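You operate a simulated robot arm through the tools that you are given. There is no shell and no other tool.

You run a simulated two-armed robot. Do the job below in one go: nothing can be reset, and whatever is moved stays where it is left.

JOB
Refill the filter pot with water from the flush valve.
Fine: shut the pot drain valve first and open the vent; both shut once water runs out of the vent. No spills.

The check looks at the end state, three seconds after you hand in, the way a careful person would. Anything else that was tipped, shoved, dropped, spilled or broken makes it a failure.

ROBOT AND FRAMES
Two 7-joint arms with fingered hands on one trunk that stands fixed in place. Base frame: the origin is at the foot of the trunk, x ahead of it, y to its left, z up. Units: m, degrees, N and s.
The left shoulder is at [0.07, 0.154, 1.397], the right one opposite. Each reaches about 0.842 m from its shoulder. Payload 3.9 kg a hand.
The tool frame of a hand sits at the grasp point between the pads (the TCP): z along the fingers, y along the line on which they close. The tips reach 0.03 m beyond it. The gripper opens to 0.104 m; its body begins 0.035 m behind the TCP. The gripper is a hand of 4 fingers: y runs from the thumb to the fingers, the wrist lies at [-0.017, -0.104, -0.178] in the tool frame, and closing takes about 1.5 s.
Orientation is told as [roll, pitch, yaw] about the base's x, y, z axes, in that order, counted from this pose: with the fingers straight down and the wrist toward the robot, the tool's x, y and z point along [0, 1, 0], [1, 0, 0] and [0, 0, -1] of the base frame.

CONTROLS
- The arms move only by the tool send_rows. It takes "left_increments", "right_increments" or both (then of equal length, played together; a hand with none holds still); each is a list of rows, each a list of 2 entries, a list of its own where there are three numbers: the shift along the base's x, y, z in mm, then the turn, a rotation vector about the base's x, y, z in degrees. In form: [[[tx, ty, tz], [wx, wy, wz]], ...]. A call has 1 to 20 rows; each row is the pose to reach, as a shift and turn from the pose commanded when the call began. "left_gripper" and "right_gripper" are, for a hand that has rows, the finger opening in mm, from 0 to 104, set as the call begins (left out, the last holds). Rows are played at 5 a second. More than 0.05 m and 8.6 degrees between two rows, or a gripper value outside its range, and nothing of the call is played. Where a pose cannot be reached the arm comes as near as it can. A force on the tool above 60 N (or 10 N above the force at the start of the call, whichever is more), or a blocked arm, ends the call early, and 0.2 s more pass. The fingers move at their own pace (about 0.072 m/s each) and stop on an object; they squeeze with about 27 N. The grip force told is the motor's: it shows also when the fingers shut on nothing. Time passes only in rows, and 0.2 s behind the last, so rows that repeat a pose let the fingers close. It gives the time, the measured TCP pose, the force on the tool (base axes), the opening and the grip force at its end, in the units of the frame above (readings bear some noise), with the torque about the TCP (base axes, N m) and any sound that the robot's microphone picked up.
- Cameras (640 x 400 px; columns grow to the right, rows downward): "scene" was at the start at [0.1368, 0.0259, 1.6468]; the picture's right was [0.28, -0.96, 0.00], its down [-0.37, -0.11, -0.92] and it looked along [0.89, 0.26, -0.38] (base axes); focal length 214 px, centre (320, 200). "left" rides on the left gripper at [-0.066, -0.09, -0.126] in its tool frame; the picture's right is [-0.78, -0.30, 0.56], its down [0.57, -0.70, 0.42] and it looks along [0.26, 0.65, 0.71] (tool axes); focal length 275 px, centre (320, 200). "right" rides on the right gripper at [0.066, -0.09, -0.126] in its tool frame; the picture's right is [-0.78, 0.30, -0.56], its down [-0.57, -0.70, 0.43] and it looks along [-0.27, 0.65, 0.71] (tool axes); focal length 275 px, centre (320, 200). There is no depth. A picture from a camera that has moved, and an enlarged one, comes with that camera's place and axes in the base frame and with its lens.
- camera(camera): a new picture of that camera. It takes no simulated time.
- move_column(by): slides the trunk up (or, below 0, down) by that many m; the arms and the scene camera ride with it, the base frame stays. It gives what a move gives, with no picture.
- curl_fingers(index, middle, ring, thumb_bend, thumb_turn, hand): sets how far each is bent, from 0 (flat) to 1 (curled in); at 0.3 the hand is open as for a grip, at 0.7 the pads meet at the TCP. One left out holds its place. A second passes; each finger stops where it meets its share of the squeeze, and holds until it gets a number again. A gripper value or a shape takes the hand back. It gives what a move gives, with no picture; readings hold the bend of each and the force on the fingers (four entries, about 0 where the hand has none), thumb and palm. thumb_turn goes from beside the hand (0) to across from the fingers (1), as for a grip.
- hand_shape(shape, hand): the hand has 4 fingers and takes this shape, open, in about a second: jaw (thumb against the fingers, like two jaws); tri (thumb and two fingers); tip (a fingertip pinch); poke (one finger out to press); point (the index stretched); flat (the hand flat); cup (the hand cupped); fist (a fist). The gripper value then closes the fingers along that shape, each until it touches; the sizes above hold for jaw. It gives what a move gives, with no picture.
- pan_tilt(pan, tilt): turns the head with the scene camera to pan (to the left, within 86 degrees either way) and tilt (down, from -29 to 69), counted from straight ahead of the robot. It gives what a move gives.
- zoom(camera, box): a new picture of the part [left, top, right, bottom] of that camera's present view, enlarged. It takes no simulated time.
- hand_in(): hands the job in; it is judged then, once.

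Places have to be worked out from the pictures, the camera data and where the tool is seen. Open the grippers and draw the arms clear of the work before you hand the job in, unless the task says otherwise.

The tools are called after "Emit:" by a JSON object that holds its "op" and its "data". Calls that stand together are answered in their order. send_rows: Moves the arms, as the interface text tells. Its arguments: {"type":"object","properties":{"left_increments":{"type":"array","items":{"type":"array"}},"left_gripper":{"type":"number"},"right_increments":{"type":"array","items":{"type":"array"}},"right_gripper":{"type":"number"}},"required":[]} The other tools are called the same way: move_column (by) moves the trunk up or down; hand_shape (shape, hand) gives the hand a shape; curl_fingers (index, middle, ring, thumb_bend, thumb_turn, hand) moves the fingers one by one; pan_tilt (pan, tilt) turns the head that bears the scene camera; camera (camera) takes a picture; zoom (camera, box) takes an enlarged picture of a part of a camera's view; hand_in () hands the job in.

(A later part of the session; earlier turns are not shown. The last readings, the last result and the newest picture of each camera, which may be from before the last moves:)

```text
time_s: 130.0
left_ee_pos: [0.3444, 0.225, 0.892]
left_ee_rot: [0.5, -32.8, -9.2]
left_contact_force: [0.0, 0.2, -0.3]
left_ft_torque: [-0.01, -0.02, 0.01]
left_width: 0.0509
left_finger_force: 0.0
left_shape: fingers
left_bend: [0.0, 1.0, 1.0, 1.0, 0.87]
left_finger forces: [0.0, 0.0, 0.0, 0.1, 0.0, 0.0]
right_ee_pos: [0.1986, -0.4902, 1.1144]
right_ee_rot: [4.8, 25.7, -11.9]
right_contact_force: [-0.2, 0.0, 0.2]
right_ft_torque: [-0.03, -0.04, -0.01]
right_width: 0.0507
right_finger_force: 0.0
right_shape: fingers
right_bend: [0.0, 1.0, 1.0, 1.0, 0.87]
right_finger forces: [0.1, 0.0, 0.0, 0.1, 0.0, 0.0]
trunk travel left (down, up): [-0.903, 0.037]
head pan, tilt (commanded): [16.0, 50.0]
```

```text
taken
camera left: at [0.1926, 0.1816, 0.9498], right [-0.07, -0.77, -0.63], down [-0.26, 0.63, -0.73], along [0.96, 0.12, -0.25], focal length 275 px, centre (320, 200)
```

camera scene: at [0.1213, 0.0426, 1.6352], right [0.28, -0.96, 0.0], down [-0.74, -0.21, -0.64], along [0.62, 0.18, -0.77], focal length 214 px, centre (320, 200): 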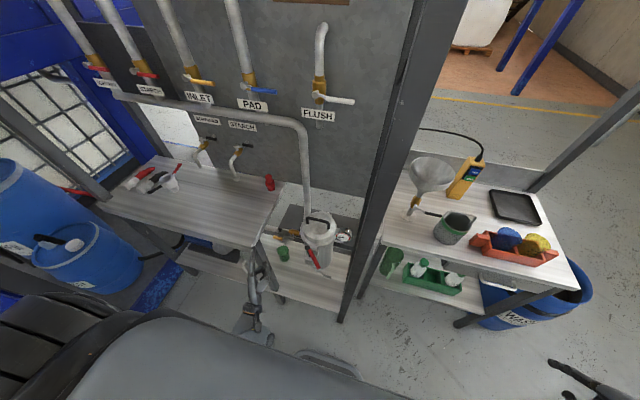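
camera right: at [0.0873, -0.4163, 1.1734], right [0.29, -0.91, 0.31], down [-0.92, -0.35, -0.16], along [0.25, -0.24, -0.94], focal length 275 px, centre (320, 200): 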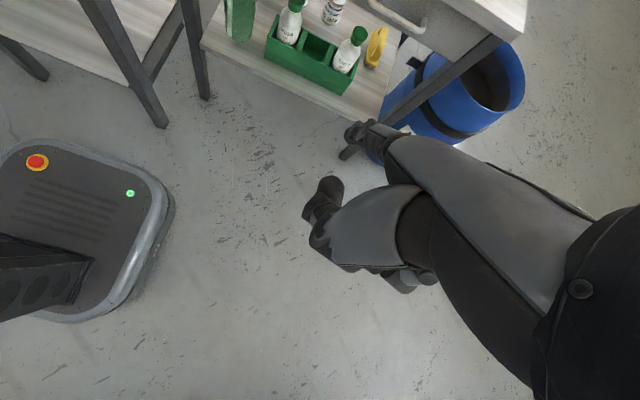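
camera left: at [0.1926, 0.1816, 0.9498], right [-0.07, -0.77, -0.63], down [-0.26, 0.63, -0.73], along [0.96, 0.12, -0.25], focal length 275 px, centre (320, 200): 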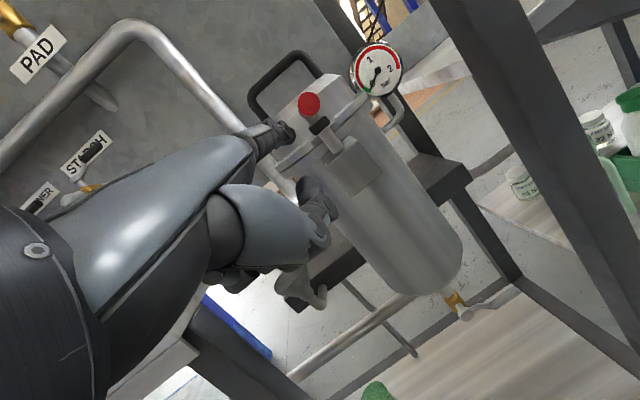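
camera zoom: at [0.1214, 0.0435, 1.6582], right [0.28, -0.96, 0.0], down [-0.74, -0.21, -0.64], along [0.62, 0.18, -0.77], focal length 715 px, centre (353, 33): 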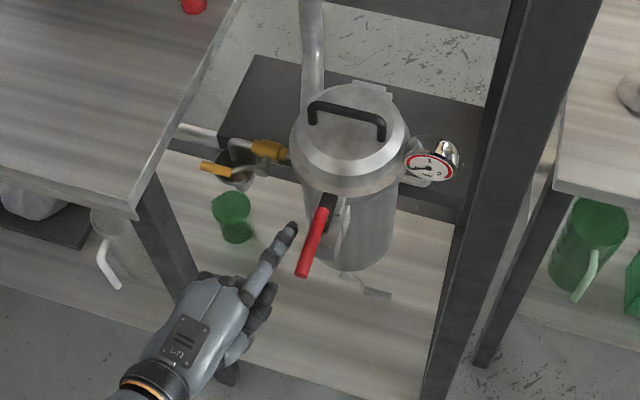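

All looks right around the pot. I straighten the left hand and then take the proven way up: first left and up in front of the pot.

Emit:
{"op": "send_rows", "data": {"left_increments": [[[-5, 18, 15], [-0.2, -3.3, 2.2]], [[-5, 36, 32], [-0.5, -6.6, 4.4]], [[-2, 52, 50], [-0.7, -9.9, 6.7]], [[2, 66, 66], [-1, -13.2, 8.9]]]}}

Emit:
{"op": "send_rows", "data": {"left_increments": [[[23, 7, 1], [0, 6.5, 0]], [[46, 14, 2], [0, 13, 0]], [[69, 20, 4], [0, 19.5, 0]], [[92, 27, 6], [0, 26, 0]], [[114, 37, 34], [0, 33, 0]], [[136, 46, 62], [0, 39.5, 0]], [[156, 55, 92], [0, 46, 0]], [[148, 54, 130], [0, 53, 0]], [[140, 54, 170], [0, 60, 0]], [[132, 53, 210], [0, 67, 0]], [[124, 53, 250], [0, 74, 0]], [[117, 53, 285], [0, 81, 0]]]}}

Emit:
{"op": "camera", "data": {"camera": "scene"}}

```text
time_s: 131.0
left_ee_pos: [0.3475, 0.2906, 0.9584]
left_ee_rot: [0.8, -46.1, -0.5]
left_contact_force: [-0.3, -0.8, -0.8]
left_ft_torque: [0.0, 0.01, 0.0]
left_width: 0.0509
left_finger_force: 0.0
left_shape: fingers
left_bend: [0.0, 1.0, 1.0, 1.0, 0.87]
left_finger forces: [0.1, 0.0, 0.0, 0.0, 0.0, 0.0]
right_ee_pos: [0.1991, -0.4911, 1.1145]
right_ee_rot: [4.9, 25.9, -12.0]
right_contact_force: [-0.1, 0.0, 1.6]
right_ft_torque: [0.01, -0.04, 0.01]
right_width: 0.0506
right_finger_force: 0.1
right_shape: fingers
right_bend: [0.0, 1.0, 1.0, 1.0, 0.87]
right_finger forces: [0.1, 0.0, 0.0, 0.0, 0.0, 0.0]
trunk travel left (down, up): [-0.903, 0.037]
head pan, tilt (commanded): [16.0, 50.0]
```

```text
time_s: 133.6
left_ee_pos: [0.4649, 0.3442, 1.243]
left_ee_rot: [0.2, 35.0, -0.3]
left_contact_force: [-0.2, 0.0, -0.4]
left_ft_torque: [0.02, -0.04, 0.02]
left_width: 0.0509
left_finger_force: 0.1
left_shape: fingers
left_bend: [0.0, 1.0, 1.0, 1.0, 0.87]
left_finger forces: [0.0, 0.0, 0.0, 0.0, 0.0, 0.0]
right_ee_pos: [0.1979, -0.4909, 1.1148]
right_ee_rot: [4.9, 25.9, -12.0]
right_contact_force: [-0.1, 0.6, 0.1]
right_ft_torque: [-0.04, -0.03, -0.01]
right_width: 0.0505
right_finger_force: 0.1
right_shape: fingers
right_bend: [0.0, 1.0, 1.0, 1.0, 0.87]
right_finger forces: [0.0, 0.0, 0.0, 0.0, 0.1, 0.0]
trunk travel left (down, up): [-0.903, 0.037]
head pan, tilt (commanded): [16.0, 50.0]
```

```text
taken
camera scene: at [0.1214, 0.044, 1.6581], right [0.28, -0.96, 0.0], down [-0.74, -0.21, -0.64], along [0.62, 0.18, -0.77], focal length 214 px, centre (320, 200)
```

scene: 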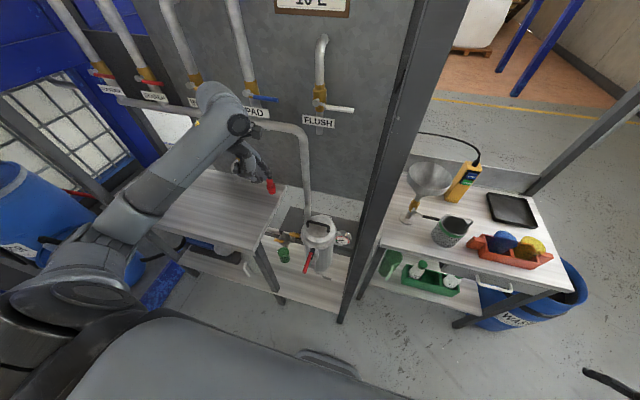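

The arm followed without trouble. I raise the hand on up in free air and then lower the trunk by 0.3 m, so the flush valve lies comfortably above shoulder height.

Emit:
{"op": "send_rows", "data": {"left_increments": [[[-3, -7, 43], [0, 0, 0]], [[-7, -15, 86], [0, 0, 0]], [[-10, -22, 129], [0, 0, 0]], [[-14, -29, 172], [0, 0, 0]], [[-17, -36, 215], [0, 0, 0]], [[-21, -44, 258], [0, 0, 0]]]}}

Emit:
{"op": "move_column", "data": {"by": -0.3}}

Emit:
{"op": "camera", "data": {"camera": "left"}}

```text
time_s: 135.0
left_ee_pos: [0.4423, 0.2992, 1.5008]
left_ee_rot: [0.1, 34.9, -0.4]
left_contact_force: [-0.2, 0.7, -0.7]
left_ft_torque: [0.04, -0.05, -0.02]
left_width: 0.0506
left_finger_force: 0.1
left_shape: fingers
left_bend: [0.0, 1.0, 1.0, 1.0, 0.87]
left_finger forces: [0.0, 0.0, 0.0, 0.1, 0.0, 0.0]
right_ee_pos: [0.1979, -0.4916, 1.1148]
right_ee_rot: [4.9, 25.8, -11.9]
right_contact_force: [1.1, -0.9, 0.3]
right_ft_torque: [0.02, -0.02, -0.01]
right_width: 0.0505
right_finger_force: 0.1
right_shape: fingers
right_bend: [0.0, 1.0, 1.0, 1.0, 0.87]
right_finger forces: [0.0, 0.0, 0.0, 0.0, 0.1, 0.0]
trunk travel left (down, up): [-0.903, 0.037]
head pan, tilt (commanded): [16.0, 50.0]
```

```text
time_s: 138.0
left_ee_pos: [0.4439, 0.3009, 1.1999]
left_ee_rot: [0.0, 34.9, -0.4]
left_contact_force: [-0.6, 0.2, -0.4]
left_ft_torque: [-0.03, 0.0, -0.02]
left_width: 0.0506
left_finger_force: 0.0
left_shape: fingers
left_bend: [0.0, 1.0, 1.0, 1.0, 0.87]
left_finger forces: [0.0, 0.0, 0.1, 0.1, 0.1, 0.0]
right_ee_pos: [0.1985, -0.4906, 0.8163]
right_ee_rot: [4.8, 25.8, -12.0]
right_contact_force: [1.0, 0.2, 0.2]
right_ft_torque: [-0.01, -0.02, -0.01]
right_width: 0.0506
right_finger_force: 0.0
right_shape: fingers
right_bend: [0.0, 1.0, 1.0, 1.0, 0.87]
right_finger forces: [0.1, 0.1, 0.1, 0.0, 0.0, 0.0]
trunk travel left (down, up): [-0.603, 0.337]
head pan, tilt (commanded): [16.0, 50.0]
```

```text
taken
camera left: at [0.4411, 0.2333, 1.3562], right [-0.57, -0.77, -0.29], down [-0.81, 0.58, 0.05], along [0.12, 0.27, -0.96], focal length 275 px, centre (320, 200)
```

left: 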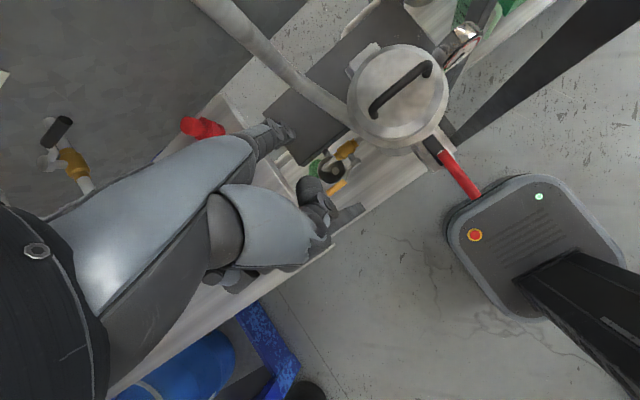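

From above the pot, lid and clamp look in order. I bring the left hand up and over in front of the flush valve, staying well short of it.

Emit:
{"op": "send_rows", "data": {"left_increments": [[[8, -12, 31], [0, -6.9, 0]], [[16, -25, 62], [0, -13.8, 0]], [[26, -37, 94], [0, -20.7, 0]], [[36, -50, 125], [0, -27.5, 0]], [[48, -62, 156], [0, -34.4, 0]], [[60, -75, 188], [0, -41.3, 0]], [[72, -88, 219], [0, -48.2, 0]], [[84, -100, 250], [0, -55, 0]]]}}

Emit:
{"op": "pan_tilt", "data": {"pan": 16, "tilt": 0}}

Emit:
{"op": "camera", "data": {"camera": "scene"}}

Emit:
{"op": "camera", "data": {"camera": "left"}}

```text
time_s: 139.8
left_ee_pos: [0.5281, 0.1983, 1.4495]
left_ee_rot: [0.5, -20.1, -0.3]
left_contact_force: [-0.4, 1.0, 1.1]
left_ft_torque: [0.02, -0.01, 0.01]
left_width: 0.0503
left_finger_force: 0.1
left_shape: fingers
left_bend: [0.0, 1.0, 1.0, 1.0, 0.87]
left_finger forces: [0.1, 0.1, 0.0, 0.1, 0.0, 0.0]
right_ee_pos: [0.1996, -0.4915, 0.8139]
right_ee_rot: [5.0, 25.9, -12.0]
right_contact_force: [0.9, 0.2, 0.6]
right_ft_torque: [-0.02, -0.01, 0.0]
right_width: 0.0508
right_finger_force: 0.1
right_shape: fingers
right_bend: [0.0, 1.0, 1.0, 1.0, 0.87]
right_finger forces: [0.1, 0.0, 0.0, 0.1, 0.0, 0.0]
trunk travel left (down, up): [-0.603, 0.337]
head pan, tilt (commanded): [16.0, 50.0]
```

```text
time_s: 141.0
left_ee_pos: [0.5285, 0.1997, 1.4486]
left_ee_rot: [0.5, -20.0, -0.4]
left_contact_force: [0.5, 0.3, -0.1]
left_ft_torque: [-0.01, 0.02, 0.01]
left_width: 0.0506
left_finger_force: 0.1
left_shape: fingers
left_bend: [0.0, 1.0, 1.0, 1.0, 0.87]
left_finger forces: [0.0, 0.0, 0.1, 0.0, 0.0, 0.1]
right_ee_pos: [0.1988, -0.4895, 0.815]
right_ee_rot: [4.9, 25.9, -12.1]
right_contact_force: [0.5, -0.2, 1.2]
right_ft_torque: [-0.02, 0.01, 0.0]
right_width: 0.0506
right_finger_force: 0.0
right_shape: fingers
right_bend: [0.0, 1.0, 1.0, 1.0, 0.87]
right_finger forces: [0.0, 0.0, 0.0, 0.0, 0.1, 0.0]
trunk travel left (down, up): [-0.603, 0.337]
head pan, tilt (commanded): [16.0, 0.0]
```

```text
taken
camera scene: at [0.1343, 0.0466, 1.4359], right [0.28, -0.96, 0.0], down [0.0, 0.0, -1.0], along [0.96, 0.28, 0.0], focal length 214 px, centre (320, 200)
```

scene: 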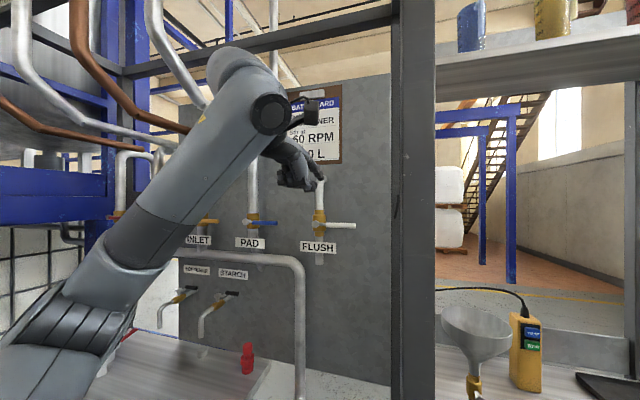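

```text
taken
camera left: at [0.4004, 0.1328, 1.5373], right [-0.09, -0.77, -0.63], down [-0.51, 0.58, -0.63], along [0.85, 0.27, -0.45], focal length 275 px, centre (320, 200)
```

left: 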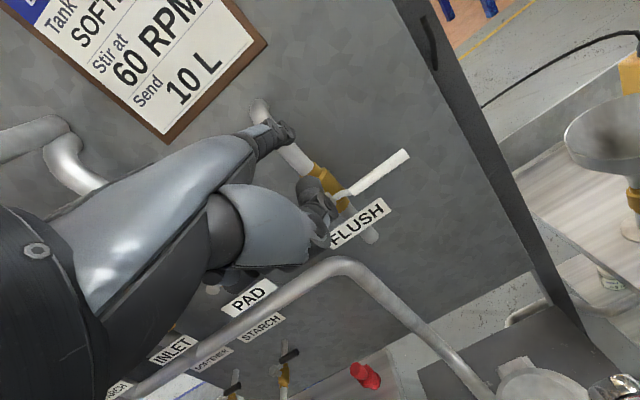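

The left arm reaches the flush valve from the left with nothing near it, and the scene camera sees both. I zoom in on finger and lever.

Emit:
{"op": "zoom", "data": {"camera": "scene", "box": [260, 140, 380, 270]}}

Emit:
{"op": "zoom", "data": {"camera": "left", "box": [220, 90, 440, 260]}}

```text
3.08 times, centred on (320, 205) of scene
camera zoom: at [0.1343, 0.0466, 1.4359], right [0.28, -0.96, 0.0], down [0.0, 0.0, -1.0], along [0.96, 0.28, 0.0], focal length 660 px, centre (320, 185)
```

zoom: 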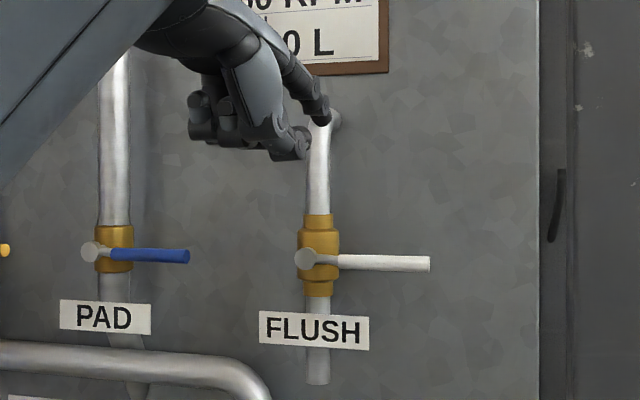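

```text
2.35 times, centred on (330, 175) of left
camera zoom: at [0.4004, 0.1328, 1.5373], right [-0.09, -0.77, -0.63], down [-0.51, 0.58, -0.63], along [0.85, 0.27, -0.45], focal length 648 px, centre (296, 259)
```

zoom: 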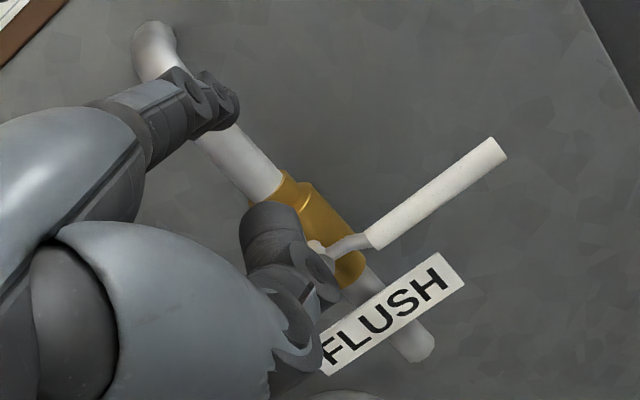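

Fingertip at (0.616, 0.186, 1.489), handle at z≈1.372 from y=0.183 to 0.109. I bring the finger over the handle's middle, 1–2 cm above it.

Emit:
{"op": "send_rows", "data": {"left_increments": [[[18, -10, -20], [0, 0, 0]], [[36, -20, -40], [0, 0, 0]], [[55, -30, -60], [0, 0, 0]], [[74, -39, -80], [0, 0, 0]]]}}

Emit:
{"op": "zoom", "data": {"camera": "scene", "box": [270, 160, 370, 260]}}

Emit:
{"op": "zoom", "data": {"camera": "left", "box": [220, 90, 440, 260]}}

```text
time_s: 142.0
left_ee_pos: [0.6029, 0.1602, 1.3697]
left_ee_rot: [0.5, -20.0, -0.4]
left_contact_force: [-0.2, 0.2, -0.6]
left_ft_torque: [-0.01, 0.0, 0.01]
left_width: 0.0507
left_finger_force: 0.0
left_shape: fingers
left_bend: [0.0, 1.0, 1.0, 1.0, 0.87]
left_finger forces: [0.0, 0.0, 0.1, 0.1, 0.0, 0.0]
right_ee_pos: [0.2005, -0.4908, 0.8154]
right_ee_rot: [4.9, 25.9, -12.0]
right_contact_force: [0.7, 0.3, 0.3]
right_ft_torque: [0.01, 0.0, -0.02]
right_width: 0.0507
right_finger_force: 0.1
right_shape: fingers
right_bend: [0.0, 1.0, 1.0, 1.0, 0.87]
right_finger forces: [0.0, 0.0, 0.1, 0.0, 0.0, 0.0]
trunk travel left (down, up): [-0.603, 0.337]
head pan, tilt (commanded): [16.0, 0.0]
```

```text
4.00 times, centred on (320, 210) of scene
camera zoom: at [0.136, 0.0461, 1.4359], right [0.28, -0.96, 0.0], down [0.0, 0.0, -1.0], along [0.96, 0.28, 0.0], focal length 858 px, centre (320, 160)
```

zoom: 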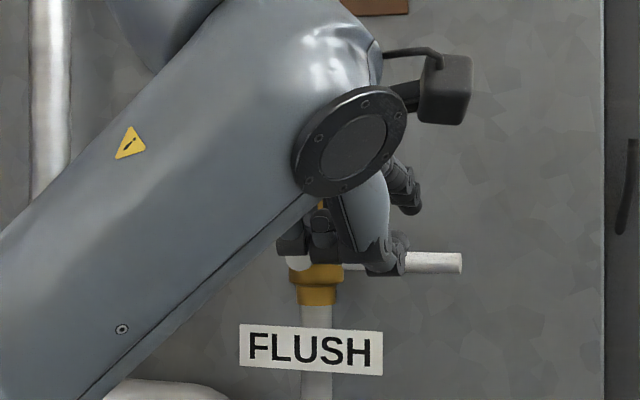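

```text
2.35 times, centred on (330, 175) of left
camera zoom: at [0.4753, 0.0937, 1.457], right [-0.09, -0.77, -0.63], down [-0.51, 0.58, -0.63], along [0.85, 0.27, -0.45], focal length 648 px, centre (296, 259)
```

zoom: 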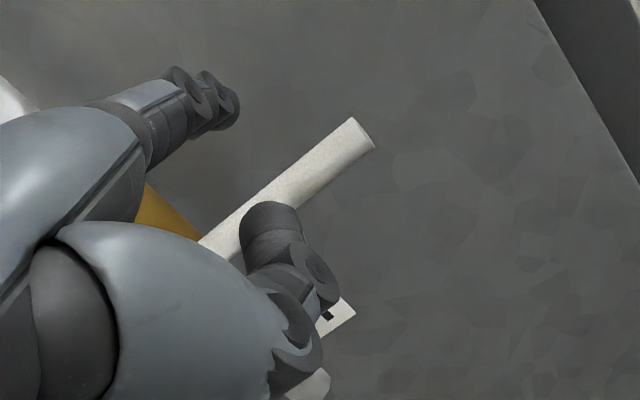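

The finger is right above the handle's outer part. I press it down gently, about 15° worth, to crack the valve and see where water goes.

Emit:
{"op": "send_rows", "data": {"left_increments": [[[0, 0, -10], [0, 0, 0]], [[0, 0, -20], [0, 0, 0]], [[0, 0, -30], [0, 0, 0]], [[0, 0, -39], [0, 0, 0]]]}}

Emit:
{"op": "zoom", "data": {"camera": "scene", "box": [260, 160, 380, 280]}}

Emit:
{"op": "zoom", "data": {"camera": "left", "box": [220, 90, 440, 260]}}

```text
time_s: 143.0
left_ee_pos: [0.5998, 0.1613, 1.3338]
left_ee_rot: [0.4, -20.4, -0.4]
left_contact_force: [-1.1, 0.8, 7.9]
left_ft_torque: [-0.15, -0.65, 0.08]
left_width: 0.0561
left_finger_force: 3.2
left_shape: fingers
left_bend: [0.0, 1.0, 1.0, 1.0, 0.87]
left_finger forces: [6.9, 0.1, 0.1, 0.0, 0.0, 0.1]
right_ee_pos: [0.1979, -0.4907, 0.8161]
right_ee_rot: [4.9, 25.7, -12.0]
right_contact_force: [-0.4, 0.4, -0.3]
right_ft_torque: [-0.01, 0.01, 0.0]
right_width: 0.0504
right_finger_force: 0.1
right_shape: fingers
right_bend: [0.0, 1.0, 1.0, 1.0, 0.87]
right_finger forces: [0.0, 0.1, 0.0, 0.1, 0.0, 0.1]
trunk travel left (down, up): [-0.603, 0.337]
head pan, tilt (commanded): [16.0, 0.0]
```

```text
3.33 times, centred on (320, 220) of scene
camera zoom: at [0.1327, 0.0468, 1.4363], right [0.28, -0.96, 0.0], down [0.0, 0.0, -1.0], along [0.96, 0.28, 0.0], focal length 715 px, centre (320, 133)
```

zoom: 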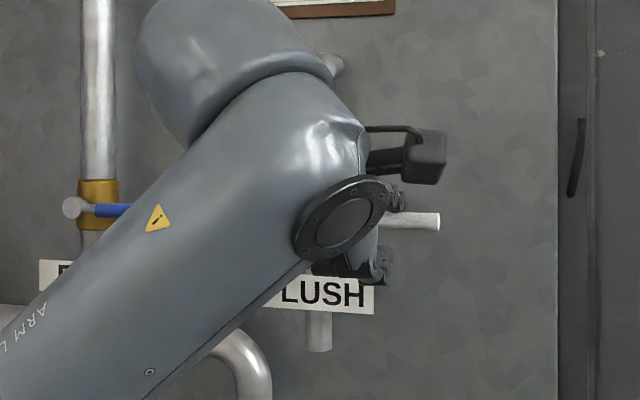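

```text
2.35 times, centred on (330, 175) of left
camera zoom: at [0.4713, 0.0947, 1.4213], right [-0.09, -0.77, -0.63], down [-0.51, 0.58, -0.64], along [0.86, 0.27, -0.44], focal length 648 px, centre (296, 259)
```

zoom: 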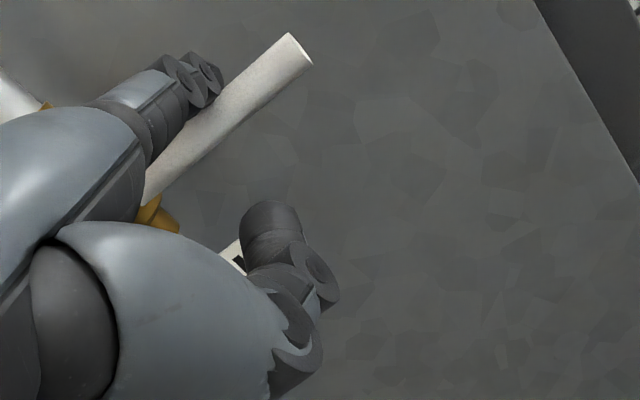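

The handle resists at 8 N without turning, unlike the other valves that moved at 1–2 N. I press a few mm more to be sure this is a stop.

Emit:
{"op": "send_rows", "data": {"left_increments": [[[0, 0, -4], [0, 0, 0]], [[0, 0, -8], [0, 0, 0]]]}}

Emit:
{"op": "zoom", "data": {"camera": "scene", "box": [260, 160, 380, 280]}}

```text
time_s: 143.6
left_ee_pos: [0.5984, 0.1616, 1.3252]
left_ee_rot: [0.4, -20.3, -0.3]
left_contact_force: [-2.7, 2.6, 12.3]
left_ft_torque: [-0.31, -1.16, 0.1]
left_width: 0.061
left_finger_force: 5.6
left_shape: fingers
left_bend: [0.0, 1.0, 1.0, 1.0, 0.87]
left_finger forces: [11.1, 0.0, 0.1, 0.1, 0.1, 0.1]
right_ee_pos: [0.1982, -0.4894, 0.816]
right_ee_rot: [4.9, 25.6, -12.0]
right_contact_force: [-0.2, -1.0, 0.0]
right_ft_torque: [0.0, 0.02, -0.04]
right_width: 0.0506
right_finger_force: 0.0
right_shape: fingers
right_bend: [0.0, 1.0, 1.0, 1.0, 0.87]
right_finger forces: [0.0, 0.0, 0.1, 0.0, 0.0, 0.1]
trunk travel left (down, up): [-0.603, 0.337]
head pan, tilt (commanded): [16.0, 0.0]
```

```text
3.33 times, centred on (320, 220) of scene
camera zoom: at [0.1311, 0.0472, 1.4364], right [0.28, -0.96, 0.0], down [0.0, 0.0, -1.0], along [0.96, 0.28, 0.0], focal length 715 px, centre (320, 133)
```

zoom: 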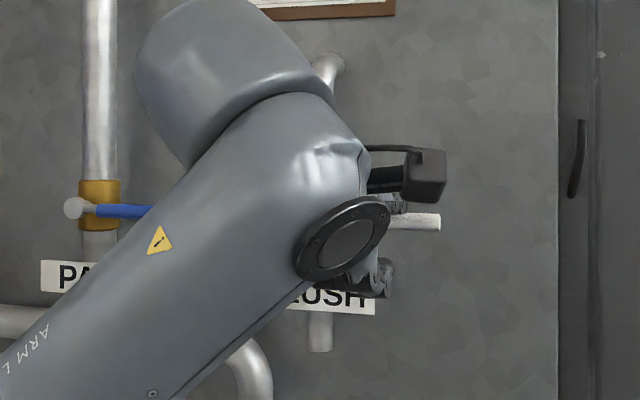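

That is the closed stop; so this valve opens upward. I back the finger off, go under the handle and come up beneath it, without touching yet.

Emit:
{"op": "send_rows", "data": {"left_increments": [[[-5, 0, 14], [0, 0, 0]], [[-48, 0, 14], [0, 0, 0]], [[-50, 0, -10], [0, 0, 0]], [[-50, 0, -24], [0, 0, 0]], [[-22, 0, -24], [0, 0, 0]], [[0, 0, -24], [0, 0, 0]]]}}

Emit:
{"op": "zoom", "data": {"camera": "left", "box": [200, 60, 440, 260]}}

Emit:
{"op": "zoom", "data": {"camera": "scene", "box": [260, 160, 380, 280]}}

```text
time_s: 145.0
left_ee_pos: [0.6016, 0.1606, 1.2977]
left_ee_rot: [0.5, -20.0, -0.4]
left_contact_force: [0.1, 0.6, -0.2]
left_ft_torque: [-0.03, 0.01, -0.01]
left_width: 0.0505
left_finger_force: 0.1
left_shape: fingers
left_bend: [0.0, 1.0, 1.0, 1.0, 0.87]
left_finger forces: [0.1, 0.0, 0.0, 0.0, 0.0, 0.1]
right_ee_pos: [0.2005, -0.4907, 0.8149]
right_ee_rot: [5.0, 25.9, -11.9]
right_contact_force: [0.2, 0.0, -0.3]
right_ft_torque: [0.0, 0.0, -0.01]
right_width: 0.0506
right_finger_force: 0.1
right_shape: fingers
right_bend: [0.0, 1.0, 1.0, 1.0, 0.87]
right_finger forces: [0.0, 0.0, 0.0, 0.1, 0.0, 0.0]
trunk travel left (down, up): [-0.603, 0.337]
head pan, tilt (commanded): [16.0, 0.0]
```

```text
2.00 times, centred on (320, 160) of left
camera zoom: at [0.4752, 0.0945, 1.3865], right [-0.09, -0.77, -0.63], down [-0.51, 0.58, -0.63], along [0.85, 0.27, -0.45], focal length 551 px, centre (320, 280)
```

zoom: 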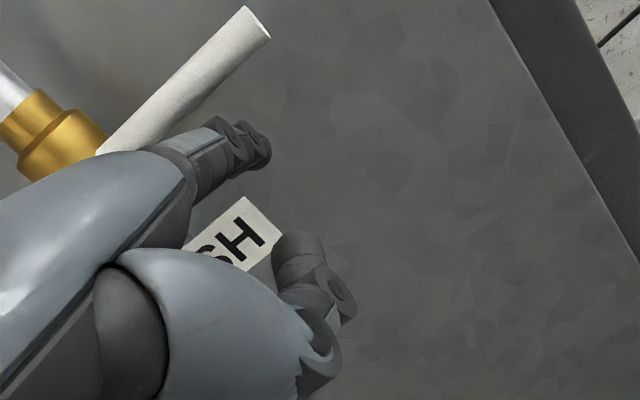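

```text
3.33 times, centred on (320, 220) of scene
camera zoom: at [0.1356, 0.0465, 1.4358], right [0.28, -0.96, 0.0], down [0.0, 0.0, -1.0], along [0.96, 0.28, 0.0], focal length 715 px, centre (320, 133)
```

zoom: 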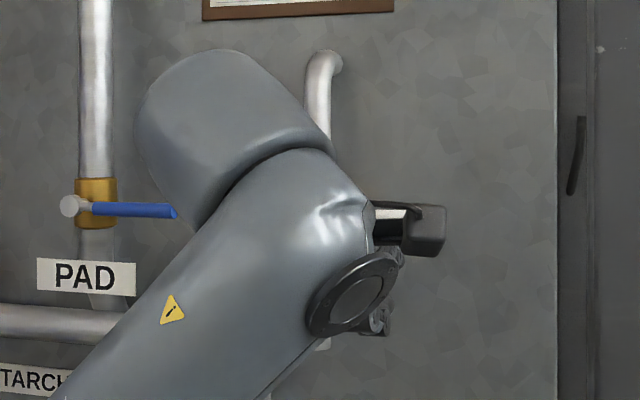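

The finger is beneath the handle now. I lift it slowly by some 20° to crack the valve, then look at the stub and listen.

Emit:
{"op": "send_rows", "data": {"left_increments": [[[0, 0, 10], [0, 0, 0]], [[0, 0, 20], [0, 0, 0]], [[0, -2, 30], [0, 0, 0]], [[0, -3, 37], [0, 0, 0]]]}}

Emit:
{"op": "zoom", "data": {"camera": "left", "box": [140, 40, 440, 290]}}

Emit:
{"op": "zoom", "data": {"camera": "scene", "box": [260, 160, 400, 300]}}

```text
time_s: 146.0
left_ee_pos: [0.6022, 0.1578, 1.3362]
left_ee_rot: [0.5, -20.0, -0.3]
left_contact_force: [-3.7, 0.6, -3.6]
left_ft_torque: [0.04, 0.13, -0.06]
left_width: 0.0474
left_finger_force: 2.2
left_shape: fingers
left_bend: [0.02, 1.0, 1.0, 1.0, 0.87]
left_finger forces: [3.8, 0.0, 0.0, 0.1, 0.0, 0.1]
right_ee_pos: [0.1991, -0.4899, 0.815]
right_ee_rot: [4.9, 25.8, -12.0]
right_contact_force: [-0.3, -0.4, -0.5]
right_ft_torque: [-0.01, 0.0, -0.02]
right_width: 0.0505
right_finger_force: 0.1
right_shape: fingers
right_bend: [0.0, 1.0, 1.0, 1.0, 0.87]
right_finger forces: [0.1, 0.0, 0.0, 0.0, 0.0, 0.0]
trunk travel left (down, up): [-0.603, 0.337]
head pan, tilt (commanded): [16.0, 0.0]
```

```text
1.60 times, centred on (290, 165) of left
camera zoom: at [0.4732, 0.091, 1.4246], right [-0.09, -0.77, -0.63], down [-0.51, 0.58, -0.63], along [0.85, 0.27, -0.45], focal length 440 px, centre (368, 256)
```

zoom: 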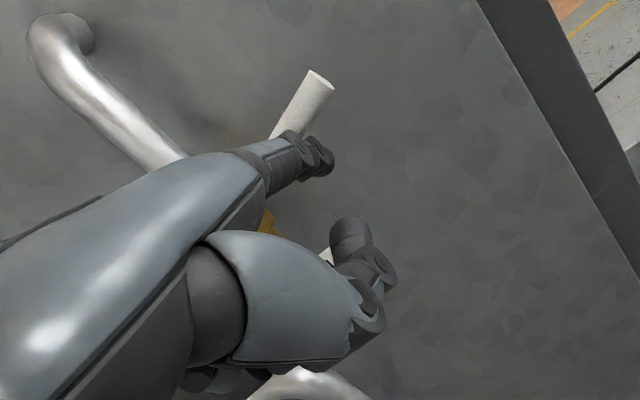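

```text
2.86 times, centred on (330, 230) of scene
camera zoom: at [0.1339, 0.0465, 1.436], right [0.28, -0.96, 0.0], down [0.0, 0.0, -1.0], along [0.96, 0.28, 0.0], focal length 613 px, centre (291, 114)
```

zoom: 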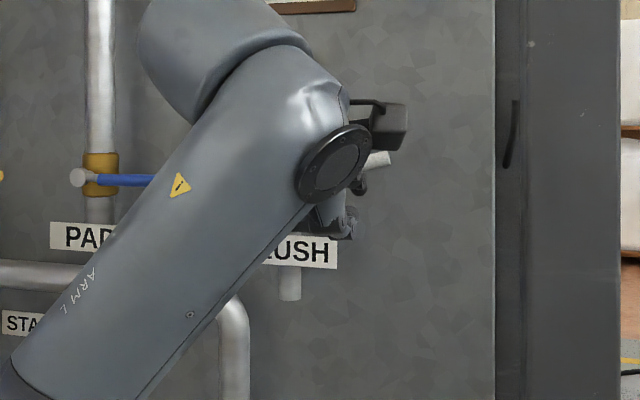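

The handle has turned up some 20–25°. I look closely at the stub for any water, before opening further.

Emit:
{"op": "zoom", "data": {"camera": "scene", "box": [300, 230, 350, 280]}}

Emit:
{"op": "pan_tilt", "data": {"pan": 22, "tilt": 38}}

Emit:
{"op": "camera", "data": {"camera": "scene"}}

Emit:
{"op": "zoom", "data": {"camera": "scene", "box": [230, 130, 400, 300]}}

```text
8.00 times, centred on (325, 255) of scene
camera zoom: at [0.1339, 0.0465, 1.436], right [0.28, -0.96, 0.0], down [0.0, 0.0, -1.0], along [0.96, 0.28, 0.0], focal length 1716 px, centre (280, -240)
```

zoom: 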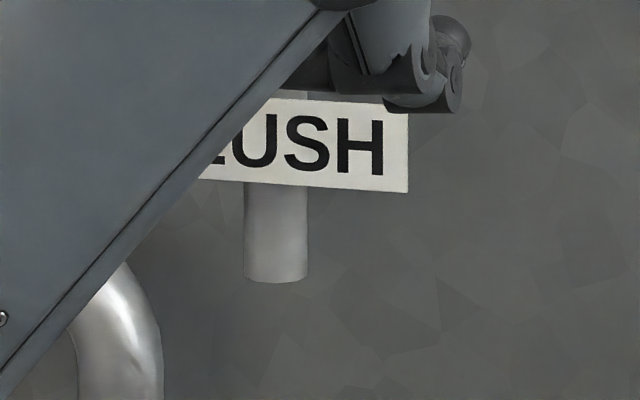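

```text
time_s: 147.0
left_ee_pos: [0.601, 0.1578, 1.3368]
left_ee_rot: [0.5, -20.1, -0.4]
left_contact_force: [-1.4, -1.2, -3.2]
left_ft_torque: [0.04, 0.09, -0.07]
left_width: 0.048
left_finger_force: 1.7
left_shape: fingers
left_bend: [0.02, 1.0, 1.0, 1.0, 0.87]
left_finger forces: [3.5, 0.0, 0.0, 0.1, 0.0, 0.0]
right_ee_pos: [0.1989, -0.4903, 0.815]
right_ee_rot: [4.9, 25.9, -12.0]
right_contact_force: [-0.4, -0.3, -0.3]
right_ft_torque: [-0.01, -0.02, -0.01]
right_width: 0.0507
right_finger_force: 0.1
right_shape: fingers
right_bend: [0.0, 1.0, 1.0, 1.0, 0.87]
right_finger forces: [0.1, 0.0, 0.0, 0.0, 0.1, 0.0]
trunk travel left (down, up): [-0.603, 0.337]
head pan, tilt (commanded): [22.0, 38.0]
```

```text
taken
camera scene: at [0.1275, 0.0541, 1.3754], right [0.37, -0.93, 0.0], down [-0.57, -0.23, -0.79], along [0.73, 0.3, -0.61], focal length 214 px, centre (320, 200)
```

scene: 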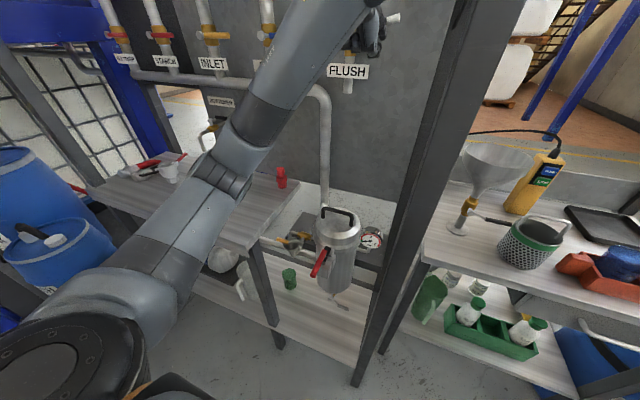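

```text
2.35 times, centred on (315, 215) of scene
camera zoom: at [0.1275, 0.0541, 1.3754], right [0.37, -0.93, 0.0], down [-0.57, -0.23, -0.79], along [0.73, 0.3, -0.61], focal length 505 px, centre (332, 165)
```

zoom: 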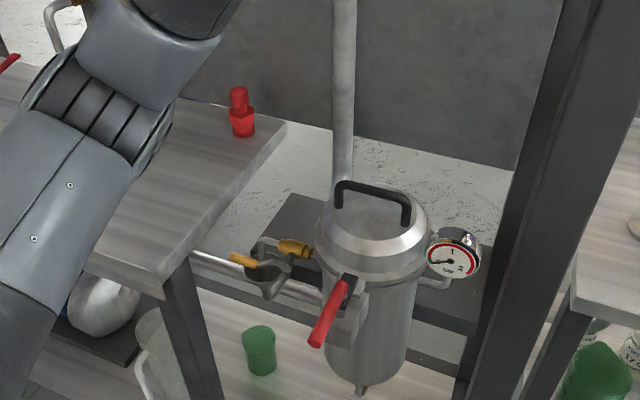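

No water at the stub and none on the floor: the flush feeds the pot line. I open the valve further along its arc to about 60°.

Emit:
{"op": "send_rows", "data": {"left_increments": [[[0, 3, 6], [0, 0, 0]], [[0, 6, 13], [0, 0, 0]], [[0, 9, 21], [0, 0, 0]], [[0, 13, 29], [0, 0, 0]], [[0, 19, 37], [0, 0, 0]], [[0, 26, 45], [0, 0, 0]]]}}

Emit:
{"op": "zoom", "data": {"camera": "scene", "box": [230, 130, 400, 300]}}

Emit:
{"op": "zoom", "data": {"camera": "scene", "box": [260, 0, 420, 120]}}

Emit:
{"op": "zoom", "data": {"camera": "left", "box": [140, 40, 440, 290]}}

```text
time_s: 148.4
left_ee_pos: [0.6012, 0.1829, 1.3814]
left_ee_rot: [0.5, -20.1, -0.4]
left_contact_force: [-1.5, -0.9, -2.1]
left_ft_torque: [0.11, 0.13, -0.16]
left_width: 0.0481
left_finger_force: 2.0
left_shape: fingers
left_bend: [0.02, 1.0, 1.0, 1.0, 0.87]
left_finger forces: [3.6, 0.0, 0.1, 0.0, 0.0, 0.0]
right_ee_pos: [0.1985, -0.4916, 0.8153]
right_ee_rot: [4.9, 25.9, -12.0]
right_contact_force: [0.0, 0.0, 0.5]
right_ft_torque: [-0.01, 0.0, 0.04]
right_width: 0.0505
right_finger_force: 0.0
right_shape: fingers
right_bend: [0.0, 1.0, 1.0, 1.0, 0.87]
right_finger forces: [0.1, 0.1, 0.0, 0.1, 0.0, 0.0]
trunk travel left (down, up): [-0.603, 0.337]
head pan, tilt (commanded): [22.0, 38.0]
```

```text
2.35 times, centred on (315, 215) of scene
camera zoom: at [0.1275, 0.0537, 1.3753], right [0.37, -0.93, 0.0], down [-0.57, -0.23, -0.79], along [0.73, 0.3, -0.62], focal length 505 px, centre (332, 165)
```

zoom: 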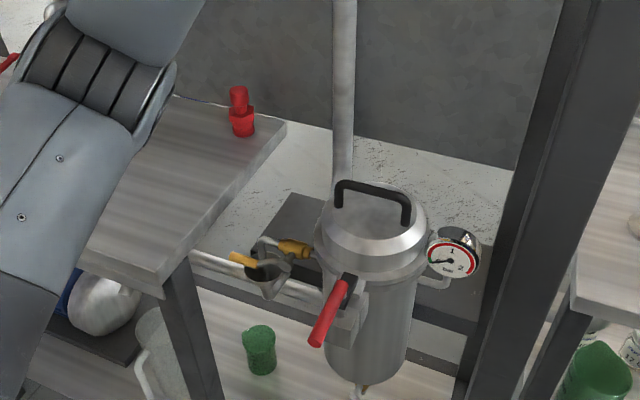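

```text
3.33 times, centred on (340, 60) of scene
camera zoom: at [0.1275, 0.0537, 1.3753], right [0.37, -0.93, 0.0], down [-0.57, -0.23, -0.79], along [0.73, 0.3, -0.62], focal length 715 px, centre (253, 667)
```

zoom: 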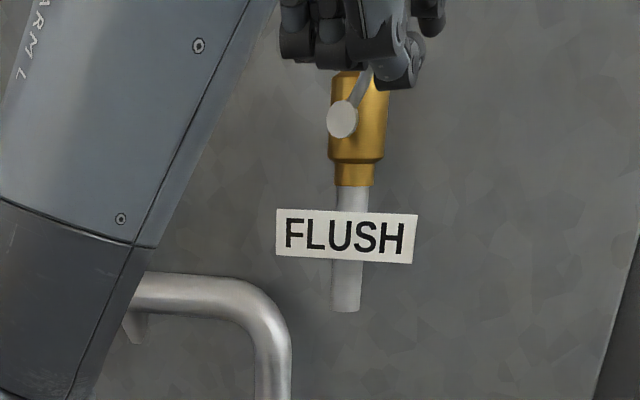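

```text
1.60 times, centred on (290, 165) of left
camera zoom: at [0.4732, 0.1168, 1.4697], right [-0.09, -0.77, -0.63], down [-0.51, 0.58, -0.63], along [0.85, 0.27, -0.45], focal length 440 px, centre (368, 256)
```

zoom: 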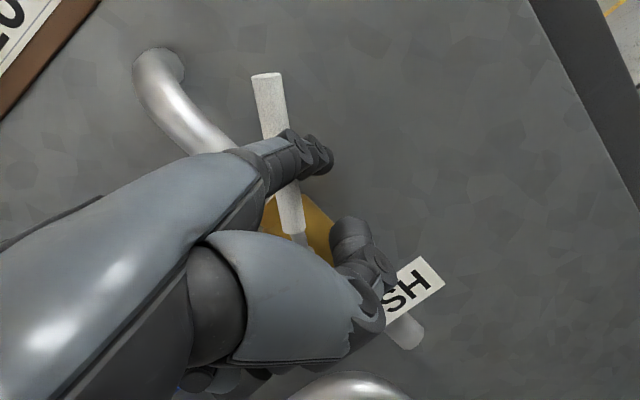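

No water at the stub, lever about 60° open. I hold for two seconds and watch the vent, the drain and the gauge.

Emit:
{"op": "send_rows", "data": {"left_increments": [[[0, 0, 0], [0, 0, 0]], [[0, 0, 0], [0, 0, 0]], [[0, 0, 0], [0, 0, 0]], [[0, 0, 0], [0, 0, 0]], [[0, 0, 0], [0, 0, 0]], [[0, 0, 0], [0, 0, 0]], [[0, 0, 0], [0, 0, 0]], [[0, 0, 0], [0, 0, 0]]]}}

Emit:
{"op": "zoom", "data": {"camera": "scene", "box": [270, 210, 400, 320]}}

Emit:
{"op": "zoom", "data": {"camera": "scene", "box": [280, 220, 330, 260]}}

```text
time_s: 150.2
left_ee_pos: [0.6018, 0.1832, 1.3817]
left_ee_rot: [0.5, -20.1, -0.3]
left_contact_force: [-2.7, -0.9, -1.8]
left_ft_torque: [0.07, 0.03, -0.12]
left_width: 0.0488
left_finger_force: 1.0
left_shape: fingers
left_bend: [0.01, 1.0, 1.0, 1.0, 0.87]
left_finger forces: [2.4, 0.0, 0.1, 0.0, 0.1, 0.0]
right_ee_pos: [0.1992, -0.4901, 0.8162]
right_ee_rot: [5.0, 25.9, -11.9]
right_contact_force: [-0.5, -0.1, 0.1]
right_ft_torque: [-0.02, -0.03, 0.04]
right_width: 0.0507
right_finger_force: 0.1
right_shape: fingers
right_bend: [0.0, 1.0, 1.0, 1.0, 0.87]
right_finger forces: [0.0, 0.0, 0.1, 0.1, 0.1, 0.0]
trunk travel left (down, up): [-0.603, 0.337]
head pan, tilt (commanded): [22.0, 38.0]
```

```text
3.64 times, centred on (335, 265) of scene
camera zoom: at [0.1275, 0.0538, 1.3753], right [0.37, -0.93, 0.0], down [-0.57, -0.23, -0.79], along [0.73, 0.3, -0.62], focal length 780 px, centre (266, -36)
```

zoom: 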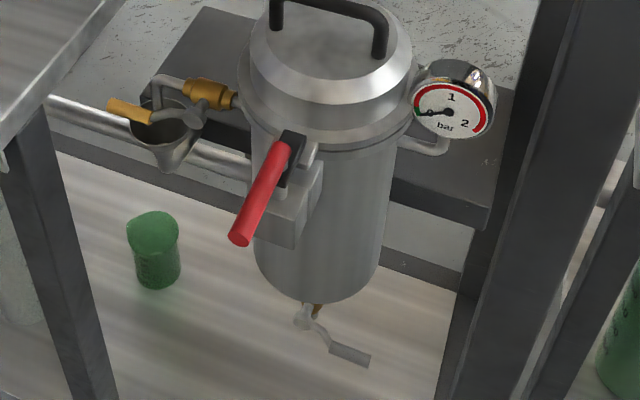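

```text
10.00 times, centred on (305, 240) of scene
camera zoom: at [0.1275, 0.0538, 1.3753], right [0.37, -0.93, 0.0], down [-0.57, -0.23, -0.79], along [0.73, 0.3, -0.62], focal length 2145 px, centre (470, -200)
```

zoom: 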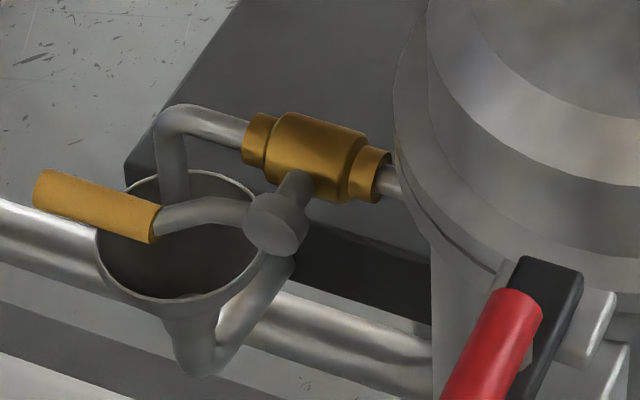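

The scene zoom shows vent spout and tundish perfectly; still dry, no leak at the drain. I open the flush fully.

Emit:
{"op": "send_rows", "data": {"left_increments": [[[0, 7, 6], [0, 0, 0]], [[0, 14, 10], [0, 0, 0]], [[0, 23, 14], [0, 0, 0]], [[0, 32, 17], [0, 0, 0]], [[0, 40, 18], [0, 0, 0]]]}}

Emit:
{"op": "zoom", "data": {"camera": "scene", "box": [260, 0, 420, 120]}}

Emit:
{"op": "zoom", "data": {"camera": "scene", "box": [270, 210, 350, 270]}}

Emit:
{"op": "zoom", "data": {"camera": "left", "box": [140, 40, 440, 290]}}

```text
time_s: 151.4
left_ee_pos: [0.6013, 0.2236, 1.3977]
left_ee_rot: [0.5, -20.1, -0.3]
left_contact_force: [-1.1, -2.5, -1.1]
left_ft_torque: [0.1, 0.07, -0.26]
left_width: 0.0493
left_finger_force: 1.8
left_shape: fingers
left_bend: [0.01, 1.0, 1.0, 1.0, 0.87]
left_finger forces: [3.1, 0.1, 0.0, 0.1, 0.0, 0.0]
right_ee_pos: [0.2002, -0.4909, 0.8156]
right_ee_rot: [4.9, 25.9, -11.9]
right_contact_force: [0.3, 0.0, -0.1]
right_ft_torque: [-0.01, 0.0, 0.01]
right_width: 0.0506
right_finger_force: 0.0
right_shape: fingers
right_bend: [0.0, 1.0, 1.0, 1.0, 0.87]
right_finger forces: [0.1, 0.0, 0.1, 0.1, 0.0, 0.0]
trunk travel left (down, up): [-0.603, 0.337]
head pan, tilt (commanded): [22.0, 38.0]
```

```text
3.33 times, centred on (340, 60) of scene
camera zoom: at [0.1277, 0.0534, 1.3753], right [0.37, -0.93, 0.0], down [-0.57, -0.23, -0.79], along [0.73, 0.3, -0.62], focal length 715 px, centre (253, 667)
```

zoom: 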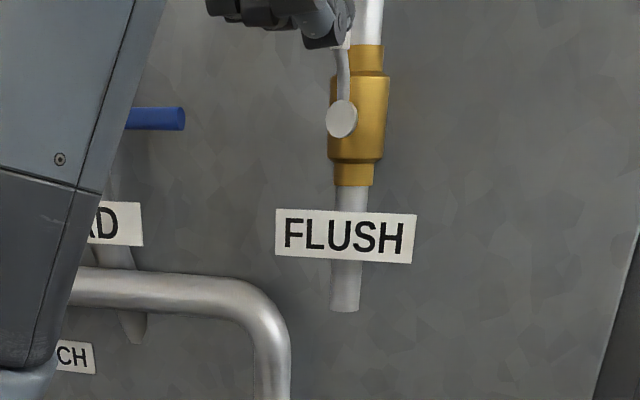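

```text
6.67 times, centred on (310, 240) of scene
camera zoom: at [0.1277, 0.0534, 1.3753], right [0.37, -0.93, 0.0], down [-0.57, -0.23, -0.79], along [0.73, 0.3, -0.62], focal length 1430 px, centre (387, -67)
```

zoom: 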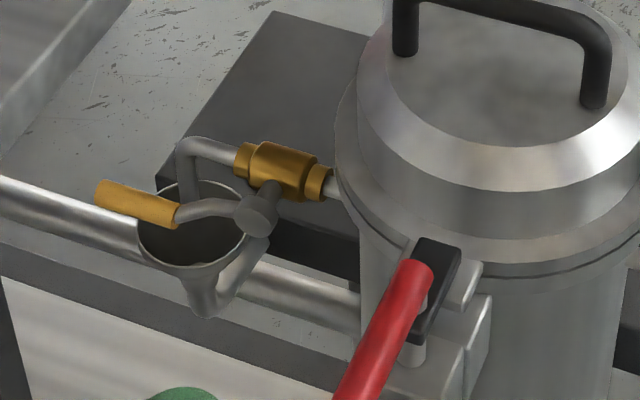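

```text
1.60 times, centred on (290, 165) of left
camera zoom: at [0.4736, 0.1567, 1.4871], right [-0.09, -0.77, -0.63], down [-0.51, 0.58, -0.63], along [0.85, 0.27, -0.45], focal length 440 px, centre (368, 256)
```

zoom: 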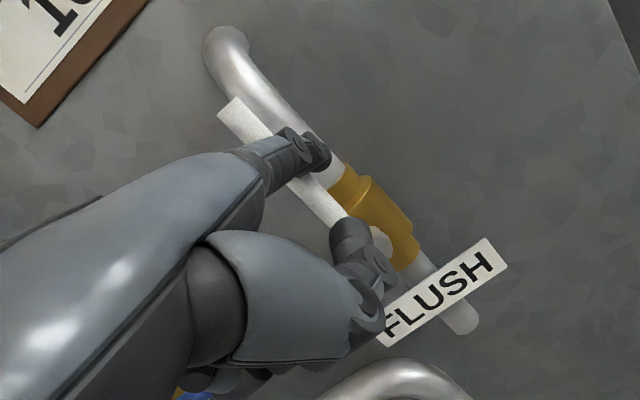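

The flush lever stands straight up, fully open, and the stub stays dry. Meanwhile I move the finger round to the left side of the lever, ready to shut it.

Emit:
{"op": "send_rows", "data": {"left_increments": [[[-25, -3, 0], [0, 0, 0]], [[-50, -3, 0], [0, 0, 0]], [[-50, 18, 0], [0, 0, 0]], [[-50, 38, 0], [0, 0, 0]], [[-25, 38, 0], [0, 0, 0]], [[0, 38, 0], [0, 0, 0]]]}}

Emit:
{"op": "zoom", "data": {"camera": "scene", "box": [270, 210, 350, 270]}}

Emit:
{"op": "zoom", "data": {"camera": "left", "box": [140, 40, 440, 290]}}

Emit:
{"op": "zoom", "data": {"camera": "scene", "box": [230, 130, 430, 330]}}

```text
time_s: 152.8
left_ee_pos: [0.6029, 0.2609, 1.3975]
left_ee_rot: [0.6, -20.1, -0.4]
left_contact_force: [-0.4, 0.4, 0.0]
left_ft_torque: [-0.01, 0.03, 0.0]
left_width: 0.0506
left_finger_force: 0.0
left_shape: fingers
left_bend: [0.0, 1.0, 1.0, 1.0, 0.87]
left_finger forces: [0.1, 0.0, 0.0, 0.0, 0.0, 0.0]
right_ee_pos: [0.1995, -0.4908, 0.8157]
right_ee_rot: [4.8, 25.9, -12.1]
right_contact_force: [-0.1, 0.5, -0.2]
right_ft_torque: [-0.03, 0.01, -0.01]
right_width: 0.0505
right_finger_force: 0.2
right_shape: fingers
right_bend: [0.0, 1.0, 1.0, 1.0, 0.87]
right_finger forces: [0.1, 0.0, 0.0, 0.0, 0.0, 0.0]
trunk travel left (down, up): [-0.603, 0.337]
head pan, tilt (commanded): [22.0, 38.0]
```

```text
6.67 times, centred on (310, 240) of scene
camera zoom: at [0.1291, 0.0536, 1.3751], right [0.37, -0.93, 0.0], down [-0.57, -0.23, -0.79], along [0.73, 0.3, -0.62], focal length 1430 px, centre (387, -67)
```

zoom: 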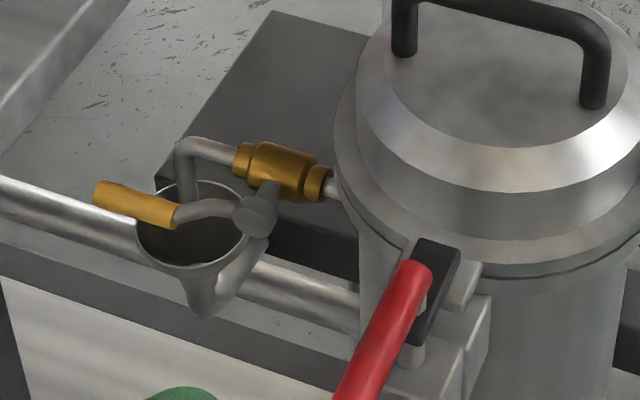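

```text
1.60 times, centred on (290, 165) of left
camera zoom: at [0.4757, 0.1946, 1.4865], right [-0.09, -0.77, -0.63], down [-0.51, 0.58, -0.63], along [0.85, 0.27, -0.45], focal length 440 px, centre (368, 256)
```

zoom: 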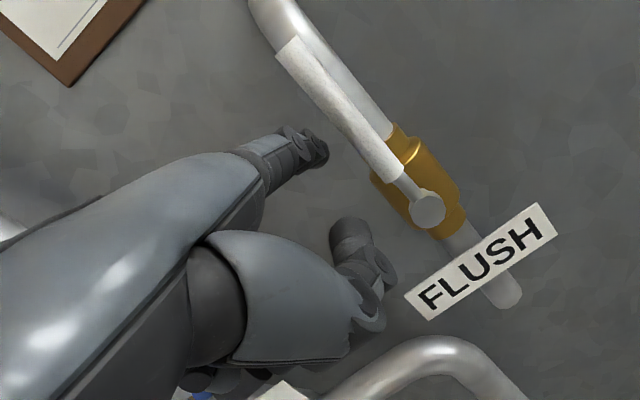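

```text
2.00 times, centred on (330, 230) of scene
camera zoom: at [0.1291, 0.0536, 1.3751], right [0.37, -0.93, 0.0], down [-0.57, -0.23, -0.79], along [0.73, 0.3, -0.62], focal length 429 px, centre (300, 140)
```

zoom: 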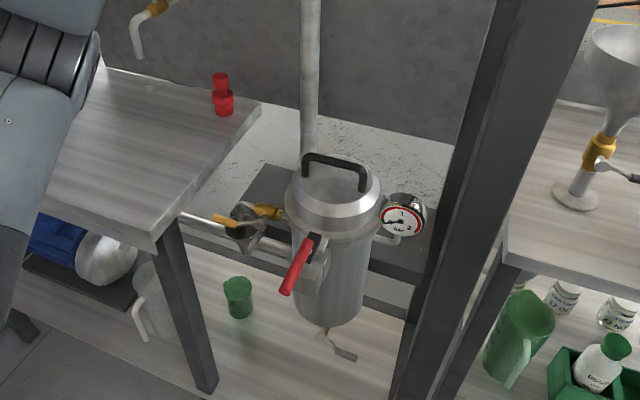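

The finger is ready on the left of the lever. Now I wait in short holds, checking the vent spout each time.

Emit:
{"op": "send_rows", "data": {"left_increments": [[[0, 0, 0], [0, 0, 0]], [[0, 0, 0], [0, 0, 0]], [[0, 0, 0], [0, 0, 0]], [[0, 0, 0], [0, 0, 0]], [[0, 0, 0], [0, 0, 0]], [[0, 0, 0], [0, 0, 0]], [[0, 0, 0], [0, 0, 0]], [[0, 0, 0], [0, 0, 0]]]}}

Emit:
{"op": "zoom", "data": {"camera": "scene", "box": [270, 210, 350, 270]}}

```text
time_s: 154.6
left_ee_pos: [0.6007, 0.2616, 1.3989]
left_ee_rot: [0.6, -20.1, -0.4]
left_contact_force: [-0.1, 0.1, 0.6]
left_ft_torque: [0.03, 0.01, 0.0]
left_width: 0.0508
left_finger_force: 0.0
left_shape: fingers
left_bend: [0.0, 1.0, 1.0, 1.0, 0.87]
left_finger forces: [0.0, 0.0, 0.0, 0.0, 0.1, 0.0]
right_ee_pos: [0.1995, -0.4908, 0.8154]
right_ee_rot: [4.8, 26.0, -12.0]
right_contact_force: [0.1, -0.5, 0.0]
right_ft_torque: [-0.03, 0.03, -0.02]
right_width: 0.0504
right_finger_force: 0.0
right_shape: fingers
right_bend: [0.0, 1.0, 1.0, 1.0, 0.87]
right_finger forces: [0.0, 0.0, 0.0, 0.1, 0.1, 0.0]
trunk travel left (down, up): [-0.603, 0.337]
head pan, tilt (commanded): [22.0, 38.0]
```

```text
6.67 times, centred on (310, 240) of scene
camera zoom: at [0.1278, 0.0542, 1.3753], right [0.37, -0.93, 0.0], down [-0.57, -0.23, -0.79], along [0.73, 0.3, -0.62], focal length 1430 px, centre (387, -67)
```

zoom: 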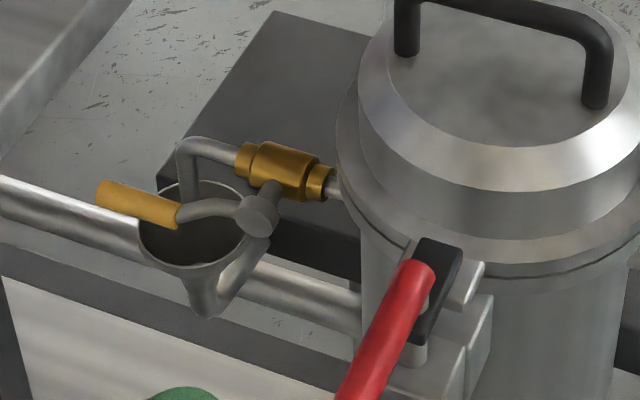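

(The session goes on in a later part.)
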